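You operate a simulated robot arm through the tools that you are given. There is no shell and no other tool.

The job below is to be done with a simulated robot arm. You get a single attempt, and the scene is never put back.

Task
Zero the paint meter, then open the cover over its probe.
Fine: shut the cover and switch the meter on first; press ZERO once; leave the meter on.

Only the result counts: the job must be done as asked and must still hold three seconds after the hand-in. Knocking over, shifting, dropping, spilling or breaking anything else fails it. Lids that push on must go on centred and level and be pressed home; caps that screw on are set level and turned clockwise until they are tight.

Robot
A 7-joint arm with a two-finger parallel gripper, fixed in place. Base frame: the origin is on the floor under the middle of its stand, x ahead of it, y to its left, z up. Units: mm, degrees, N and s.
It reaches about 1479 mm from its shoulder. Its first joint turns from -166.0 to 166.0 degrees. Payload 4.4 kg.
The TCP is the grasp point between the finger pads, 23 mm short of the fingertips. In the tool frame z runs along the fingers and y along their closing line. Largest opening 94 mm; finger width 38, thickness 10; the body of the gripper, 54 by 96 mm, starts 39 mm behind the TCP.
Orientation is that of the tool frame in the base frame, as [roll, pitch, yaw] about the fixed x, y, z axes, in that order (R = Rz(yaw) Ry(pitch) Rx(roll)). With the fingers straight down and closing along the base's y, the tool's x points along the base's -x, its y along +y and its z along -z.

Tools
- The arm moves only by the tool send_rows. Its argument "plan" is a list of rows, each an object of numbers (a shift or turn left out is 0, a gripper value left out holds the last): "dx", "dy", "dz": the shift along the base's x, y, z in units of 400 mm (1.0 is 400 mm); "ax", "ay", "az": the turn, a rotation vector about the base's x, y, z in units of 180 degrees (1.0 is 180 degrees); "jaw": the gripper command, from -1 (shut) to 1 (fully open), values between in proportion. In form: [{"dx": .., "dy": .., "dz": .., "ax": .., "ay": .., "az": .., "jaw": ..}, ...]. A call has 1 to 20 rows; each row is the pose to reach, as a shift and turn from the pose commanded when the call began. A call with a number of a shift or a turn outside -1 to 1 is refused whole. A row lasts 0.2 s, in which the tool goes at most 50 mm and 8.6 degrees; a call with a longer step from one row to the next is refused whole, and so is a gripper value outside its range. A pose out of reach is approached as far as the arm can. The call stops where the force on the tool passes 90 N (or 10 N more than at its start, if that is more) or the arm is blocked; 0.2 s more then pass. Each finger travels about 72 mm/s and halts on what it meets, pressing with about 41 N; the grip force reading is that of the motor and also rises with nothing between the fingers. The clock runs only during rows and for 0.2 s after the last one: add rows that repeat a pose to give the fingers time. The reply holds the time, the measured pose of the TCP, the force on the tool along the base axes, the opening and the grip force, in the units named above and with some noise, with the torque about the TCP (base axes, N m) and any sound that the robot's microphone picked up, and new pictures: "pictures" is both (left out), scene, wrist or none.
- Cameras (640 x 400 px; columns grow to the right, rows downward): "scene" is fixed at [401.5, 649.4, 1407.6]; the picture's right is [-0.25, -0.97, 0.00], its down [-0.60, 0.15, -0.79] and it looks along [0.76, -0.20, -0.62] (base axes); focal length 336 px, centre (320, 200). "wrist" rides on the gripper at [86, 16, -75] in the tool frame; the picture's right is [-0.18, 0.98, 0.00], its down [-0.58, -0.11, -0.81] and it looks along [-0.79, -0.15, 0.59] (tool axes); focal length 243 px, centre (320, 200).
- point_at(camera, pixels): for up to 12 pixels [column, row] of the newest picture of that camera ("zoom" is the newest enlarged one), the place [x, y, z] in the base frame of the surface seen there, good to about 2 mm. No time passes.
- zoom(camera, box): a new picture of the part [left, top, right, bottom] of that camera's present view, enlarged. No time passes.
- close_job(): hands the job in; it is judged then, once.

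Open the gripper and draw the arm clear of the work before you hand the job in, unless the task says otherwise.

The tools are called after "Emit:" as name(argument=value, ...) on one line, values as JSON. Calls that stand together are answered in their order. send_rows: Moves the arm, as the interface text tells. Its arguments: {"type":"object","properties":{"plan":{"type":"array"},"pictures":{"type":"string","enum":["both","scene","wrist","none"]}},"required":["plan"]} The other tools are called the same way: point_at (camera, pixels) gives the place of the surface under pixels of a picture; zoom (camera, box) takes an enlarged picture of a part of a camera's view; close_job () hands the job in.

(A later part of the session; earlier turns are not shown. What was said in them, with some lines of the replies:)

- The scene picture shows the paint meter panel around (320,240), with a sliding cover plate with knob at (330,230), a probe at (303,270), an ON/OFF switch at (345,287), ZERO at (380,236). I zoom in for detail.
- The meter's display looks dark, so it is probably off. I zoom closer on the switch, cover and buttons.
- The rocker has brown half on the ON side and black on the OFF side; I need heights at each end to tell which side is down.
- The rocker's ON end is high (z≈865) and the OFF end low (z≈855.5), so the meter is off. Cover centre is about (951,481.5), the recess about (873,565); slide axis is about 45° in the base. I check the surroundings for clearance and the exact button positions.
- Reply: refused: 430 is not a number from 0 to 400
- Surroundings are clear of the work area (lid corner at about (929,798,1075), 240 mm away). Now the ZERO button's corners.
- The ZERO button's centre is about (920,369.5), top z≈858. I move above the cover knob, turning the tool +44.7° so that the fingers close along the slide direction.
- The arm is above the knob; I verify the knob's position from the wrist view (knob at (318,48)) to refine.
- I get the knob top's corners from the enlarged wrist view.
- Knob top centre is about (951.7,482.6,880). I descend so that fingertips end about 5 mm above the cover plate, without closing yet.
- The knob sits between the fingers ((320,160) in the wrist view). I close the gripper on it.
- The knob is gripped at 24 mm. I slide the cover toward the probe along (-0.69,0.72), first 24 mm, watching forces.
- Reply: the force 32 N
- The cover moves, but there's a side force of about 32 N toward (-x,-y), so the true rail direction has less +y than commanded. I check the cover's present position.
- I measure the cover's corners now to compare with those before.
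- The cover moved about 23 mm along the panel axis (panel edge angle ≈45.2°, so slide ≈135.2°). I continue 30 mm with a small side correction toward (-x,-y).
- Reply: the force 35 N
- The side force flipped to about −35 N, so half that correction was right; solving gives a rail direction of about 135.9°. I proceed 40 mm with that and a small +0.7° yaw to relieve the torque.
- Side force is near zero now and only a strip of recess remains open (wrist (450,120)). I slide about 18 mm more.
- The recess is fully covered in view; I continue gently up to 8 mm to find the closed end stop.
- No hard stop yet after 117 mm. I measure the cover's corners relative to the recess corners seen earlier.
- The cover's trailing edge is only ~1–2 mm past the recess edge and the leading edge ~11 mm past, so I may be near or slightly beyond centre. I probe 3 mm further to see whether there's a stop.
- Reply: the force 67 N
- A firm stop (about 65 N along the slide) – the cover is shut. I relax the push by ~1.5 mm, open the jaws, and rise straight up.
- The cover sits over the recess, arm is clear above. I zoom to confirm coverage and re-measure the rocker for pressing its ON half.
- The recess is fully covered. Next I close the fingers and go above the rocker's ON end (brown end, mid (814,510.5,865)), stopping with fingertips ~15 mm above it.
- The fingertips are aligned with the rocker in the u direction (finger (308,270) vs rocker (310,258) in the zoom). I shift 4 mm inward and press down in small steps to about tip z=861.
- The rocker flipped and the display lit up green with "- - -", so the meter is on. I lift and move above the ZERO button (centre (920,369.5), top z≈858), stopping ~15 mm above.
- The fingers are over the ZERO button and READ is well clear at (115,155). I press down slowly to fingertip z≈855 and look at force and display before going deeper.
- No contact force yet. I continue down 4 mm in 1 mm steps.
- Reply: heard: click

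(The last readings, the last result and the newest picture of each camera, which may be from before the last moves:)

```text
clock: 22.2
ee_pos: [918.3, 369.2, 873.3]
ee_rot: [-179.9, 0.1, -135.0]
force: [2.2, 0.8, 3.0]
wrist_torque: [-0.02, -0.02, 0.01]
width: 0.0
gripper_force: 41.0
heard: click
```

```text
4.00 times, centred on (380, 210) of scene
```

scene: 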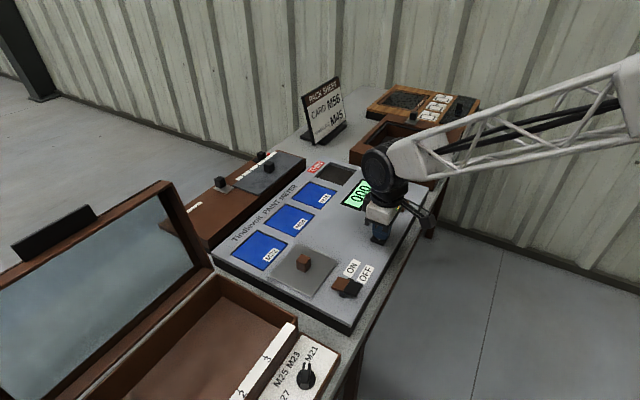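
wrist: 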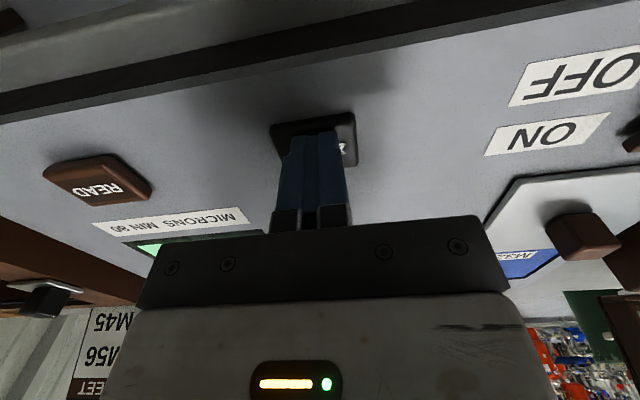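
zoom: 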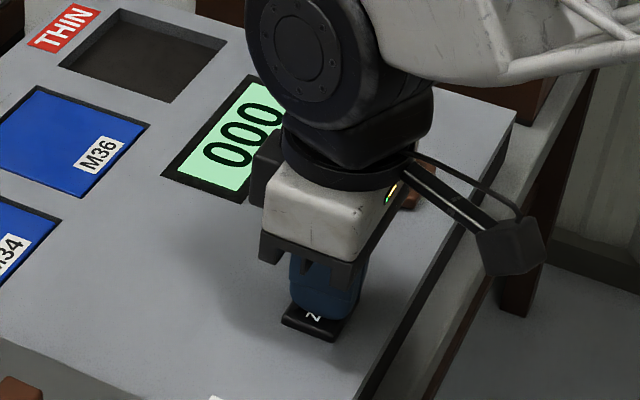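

A click was heard and the display reads "000": zeroed with one press. I lift straight off and travel to above the cover knob, opening the jaws on the way.

Emit:
send_rows(plan=[{"dz": 0.06}, {"dz": 0.175}, {"dx": -0.02, "dy": 0.075, "dz": 0.19, "jaw": 0.3}, {"dx": -0.0436, "dy": 0.163, "dz": 0.19, "jaw": 0.3}, {"dx": -0.0672, "dy": 0.251, "dz": 0.19, "jaw": 0.3}, {"dx": -0.0908, "dy": 0.339, "dz": 0.19, "jaw": 0.3}, {"dx": -0.1144, "dy": 0.427, "dz": 0.19, "jaw": 0.3}, {"dx": -0.1308, "dy": 0.4885, "dz": 0.19, "jaw": 0.3}, {"dx": -0.1308, "dy": 0.4885, "dz": 0.19, "jaw": 0.3}])

Emit:
zoom(camera="scene", box=[260, 160, 430, 320])

Emit:
zoom(camera="wrist", box=[160, 0, 480, 200])

```text
clock: 24.2
ee_pos: [866.4, 565.9, 949.3]
ee_rot: [180.0, 0.1, -135.0]
force: [0.3, 1.0, 0.1]
wrist_torque: [0.01, 0.01, -0.01]
width: 61.2
gripper_force: 0.0
```

scene: 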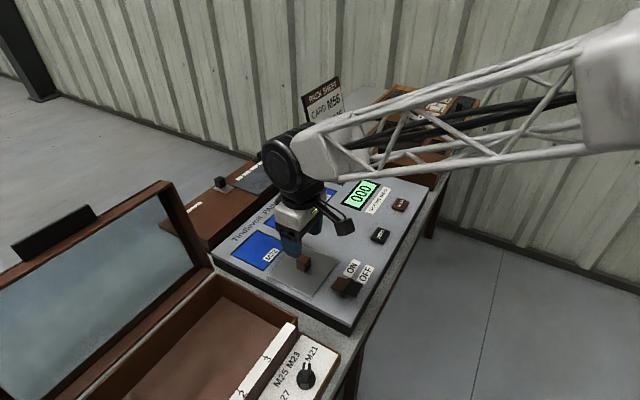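
wrist: 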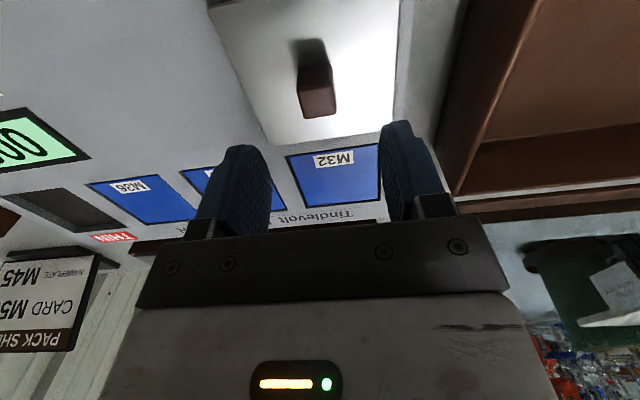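

```text
2.50 times, centred on (345, 240) of scene
```

zoom: 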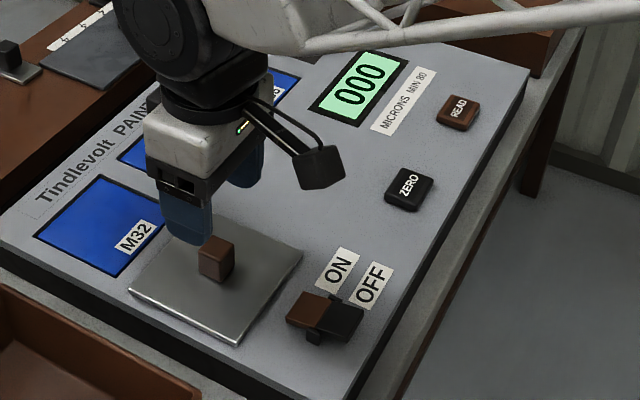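

```text
2.00 times, centred on (320, 100) of wrist
```

zoom: 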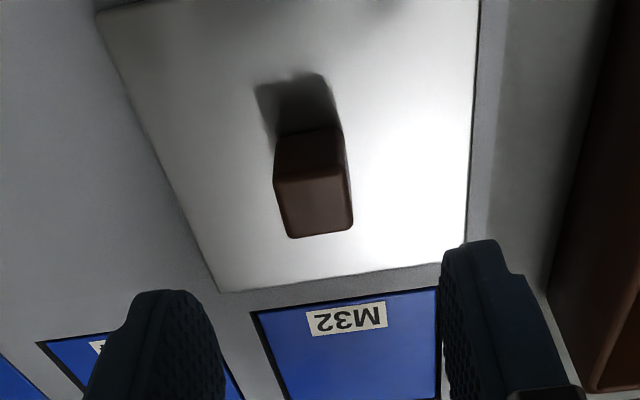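

The display still shows 000, the knob is centred between the jaws. I descend to grip height and close on the knob.

Emit:
send_rows(plan=[{"dz": -0.08}, {"dz": -0.13}, {"dz": -0.16}, {"dz": -0.17}, {"dz": -0.17}, {"dz": -0.17, "jaw": -1}, {"dz": -0.17, "jaw": -1}, {"dz": -0.17, "jaw": -1}, {"dz": -0.17, "jaw": -1}])

```text
clock: 26.2
ee_pos: [867.7, 564.6, 882.9]
ee_rot: [-180.0, 0.1, -135.0]
force: [33.0, -23.3, -6.4]
wrist_torque: [0.66, -1.25, 0.0]
width: 23.9
gripper_force: 44.9
```

scene: 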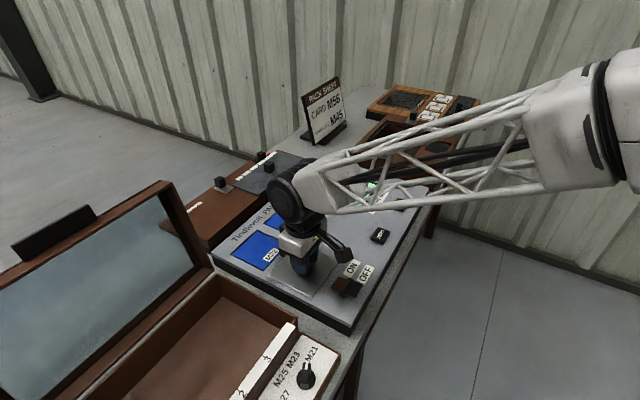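
wrist: 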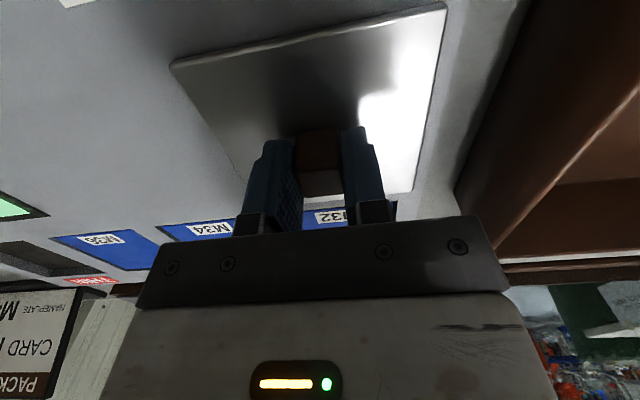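

The knob is gripped (24 mm), pressing slightly on the closed stop. I slide the cover back open along (0.7155,-0.6986), first 40 mm.

Emit:
send_rows(plan=[{"dx": 0.0102, "dy": -0.01}, {"dx": 0.0204, "dy": -0.02}, {"dx": 0.0307, "dy": -0.03}, {"dx": 0.0409, "dy": -0.0399}, {"dx": 0.0511, "dy": -0.0499}, {"dx": 0.0613, "dy": -0.0599}, {"dx": 0.0715, "dy": -0.0699}, {"dx": 0.0715, "dy": -0.0699}], pictures="none")

```text
clock: 28.0
ee_pos: [894.2, 537.1, 882.1]
ee_rot: [-180.0, 0.1, -135.0]
force: [-22.2, -20.0, 1.1]
wrist_torque: [-0.7, 0.66, -0.15]
width: 23.9
gripper_force: 45.4
```

Side force of ~30 N again; I correct 0.7 mm toward (-x,-y) and continue 40 mm.

Emit:
send_rows(plan=[{"dx": -0.0012, "dy": -0.0012}, {"dx": 0.009, "dy": -0.0113}, {"dx": 0.019, "dy": -0.0214}, {"dx": 0.0291, "dy": -0.0316}, {"dx": 0.0392, "dy": -0.0417}, {"dx": 0.0492, "dy": -0.0518}, {"dx": 0.0593, "dy": -0.0619}, {"dx": 0.0693, "dy": -0.072}, {"dx": 0.0693, "dy": -0.072}], pictures="none")

```text
clock: 30.0
ee_pos: [923.5, 508.5, 881.7]
ee_rot: [-180.0, 0.1, -135.0]
force: [2.3, 3.4, -8.7]
wrist_torque: [-0.35, 0.22, -0.12]
width: 23.9
gripper_force: 45.2
```

Forces are small. I continue another 34 mm toward the original open position.

Emit:
send_rows(plan=[{"dx": 0.01, "dy": -0.01}, {"dx": 0.0201, "dy": -0.02}, {"dx": 0.0302, "dy": -0.03}, {"dx": 0.0402, "dy": -0.04}, {"dx": 0.0503, "dy": -0.05}, {"dx": 0.0603, "dy": -0.06}, {"dx": 0.0603, "dy": -0.06}])

```text
clock: 31.6
ee_pos: [946.9, 485.4, 881.9]
ee_rot: [-180.0, 0.1, -135.0]
force: [13.7, 15.4, -8.8]
wrist_torque: [-0.67, 0.57, -0.12]
width: 23.7
gripper_force: 45.1
```

scene: 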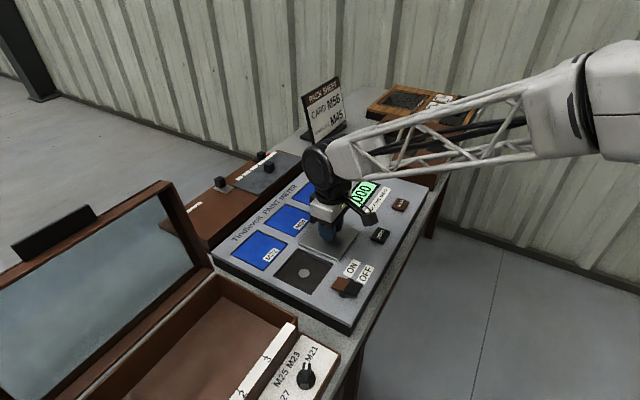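
wrist: 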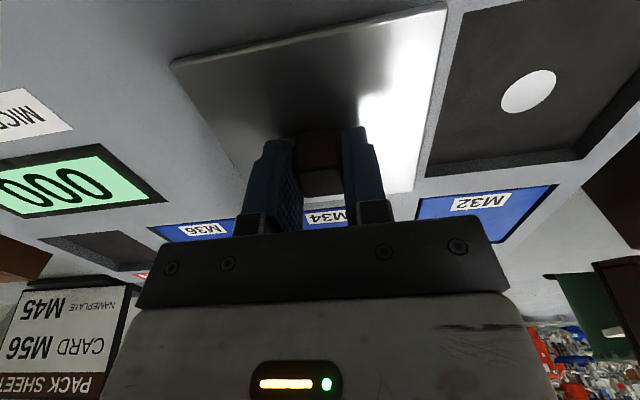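

Probe is open; display still 000. I continue 8 mm gently to seek the open stop.

Emit:
send_rows(plan=[{"dx": 0.0009, "dy": 0.0009}, {"dx": 0.0037, "dy": -0.0019}, {"dx": 0.0066, "dy": -0.0047}, {"dx": 0.0094, "dy": -0.0075}, {"dx": 0.0123, "dy": -0.0103}, {"dx": 0.0151, "dy": -0.0131}, {"dx": 0.0151, "dy": -0.0131}], pictures="none")

```text
clock: 33.2
ee_pos: [951.2, 480.1, 881.6]
ee_rot: [179.9, 0.0, -135.0]
force: [-30.6, 13.7, 3.6]
wrist_torque: [-0.17, 0.54, -0.3]
width: 23.6
gripper_force: 45.1
```

Force along the slide rises to ~31 N, matching the original open position: open stop reached. I confirm with 1 mm more, then relax and open the jaws.

Emit:
send_rows(plan=[{"dx": 0.001, "dy": -0.0016}, {"dx": 0.0015, "dy": -0.002}, {"dx": 0.0015, "dy": -0.002}], pictures="none")

```text
clock: 34.0
ee_pos: [952.0, 480.4, 882.6]
ee_rot: [180.0, -0.1, -134.8]
force: [-65.3, 34.3, 9.4]
wrist_torque: [-0.23, 1.16, 0.04]
width: 23.8
gripper_force: 44.8
```

The stop is confirmed (~74 N). I relax ~1.8 mm and open the jaws to release the knob.

Emit:
send_rows(plan=[{"dx": -0.0033, "dy": 0.003}, {"dx": -0.0033, "dy": 0.003}, {"dx": -0.0033, "dy": 0.003, "jaw": 0.3}, {"dx": -0.0033, "dy": 0.003, "jaw": 0.3}, {"dx": -0.0033, "dy": 0.003, "jaw": 0.3}, {"dx": -0.0033, "dy": 0.003, "jaw": 0.3}])

```text
clock: 35.4
ee_pos: [952.4, 481.3, 881.2]
ee_rot: [-180.0, 0.1, -135.1]
force: [0.4, 0.0, 0.2]
wrist_torque: [-0.02, 0.0, -0.01]
width: 61.3
gripper_force: 0.1
```

scene: 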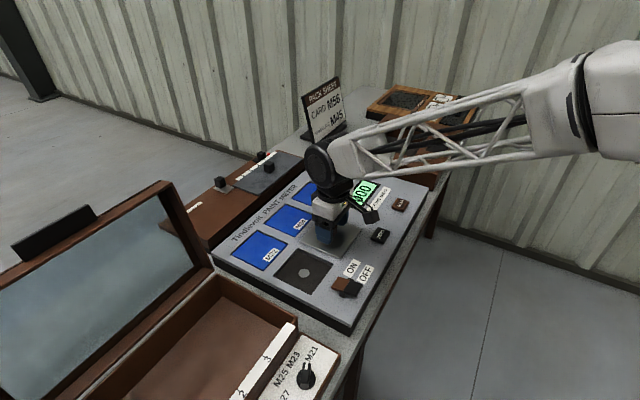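
wrist: 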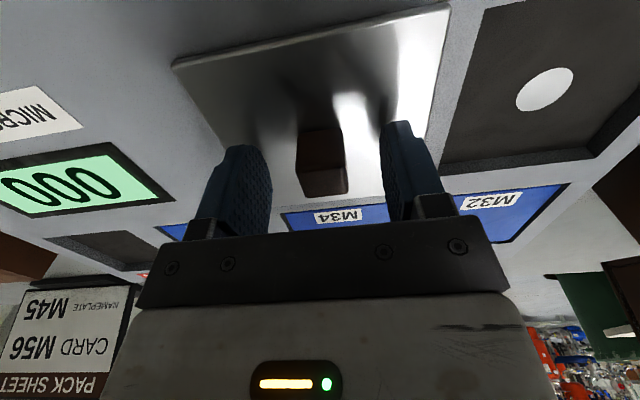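

The knob is free between the open fingers and the probe is exposed; display reads 000. I lift straight up, then draw the arm back toward its starting pose with the jaws open.

Emit:
send_rows(plan=[{"dz": 0.05}, {"dz": 0.12}, {"dz": 0.22}, {"dz": 0.32}, {"dz": 0.42}, {"dx": -0.06, "dy": -0.07, "dz": 0.48, "jaw": 1}, {"dx": -0.12, "dy": -0.14, "dz": 0.54, "jaw": 1}, {"dx": -0.18, "dy": -0.21, "dz": 0.6, "jaw": 1}, {"dx": -0.24, "dy": -0.28, "dz": 0.65, "jaw": 1}, {"dx": -0.3, "dy": -0.34, "dz": 0.67, "jaw": 1}, {"dx": -0.36, "dy": -0.4, "dz": 0.67, "jaw": 1}, {"dx": -0.36, "dy": -0.4, "dz": 0.67, "jaw": 1}])

Emit:
zoom(camera="scene", box=[210, 150, 440, 330])

```text
clock: 38.0
ee_pos: [807.4, 319.4, 1150.8]
ee_rot: [179.9, 0.1, -135.0]
force: [0.6, 0.1, 0.2]
wrist_torque: [-0.01, -0.05, 0.01]
width: 94.1
gripper_force: 0.2
```

scene: 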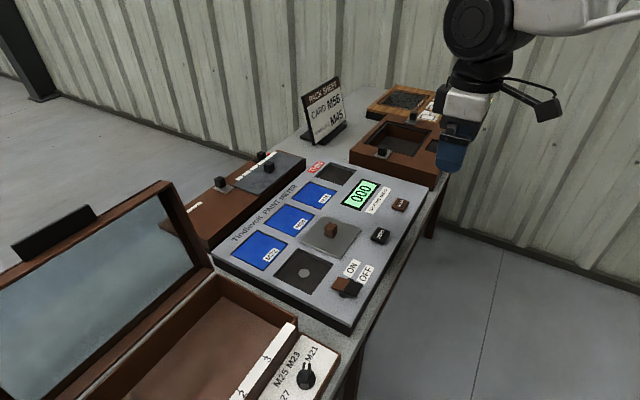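
wrist: 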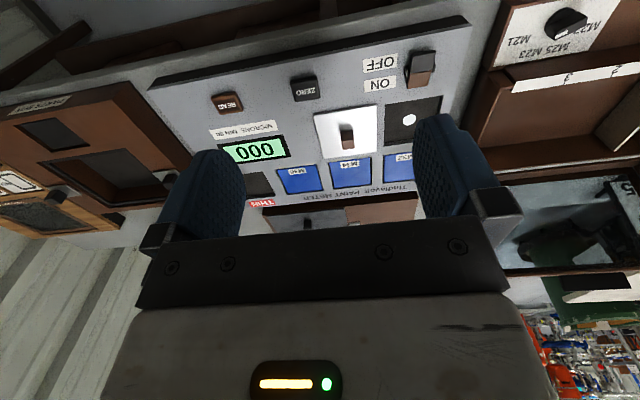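

```text
2.22 times, centred on (325, 240) of scene
```

zoom: 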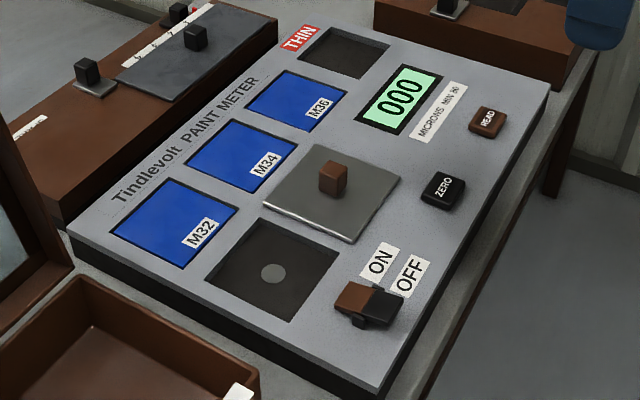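

The meter is on with "000" on the display, the rocker is on ON, the cover is fully back at its open position with the probe exposed, and the arm is clear with the gripper open. I hand the job in.

Emit:
close_job()

```text
The job is handed in.
```

The paint meter is zeroed, still switched on, and the cover over its probe is open. I've handed the job in, but the reply didn't say how it was judged.

1. **Cover shut:** I slid the cover over the probe until it hit its stop. The probe recess was fully covered.
2. **Switched on:** I pressed the ON end of the switch, and the display lit up with dashes.
3. **Zeroed:** I pressed ZERO once. There was a single click and the display changed to 000.
4. **Cover opened:** I slid the cover back to its open stop, which exposes the probe.

In the last picture the display still read 000, the switch was on ON and nothing else looked disturbed. The arm is clear of the meter with the gripper open.
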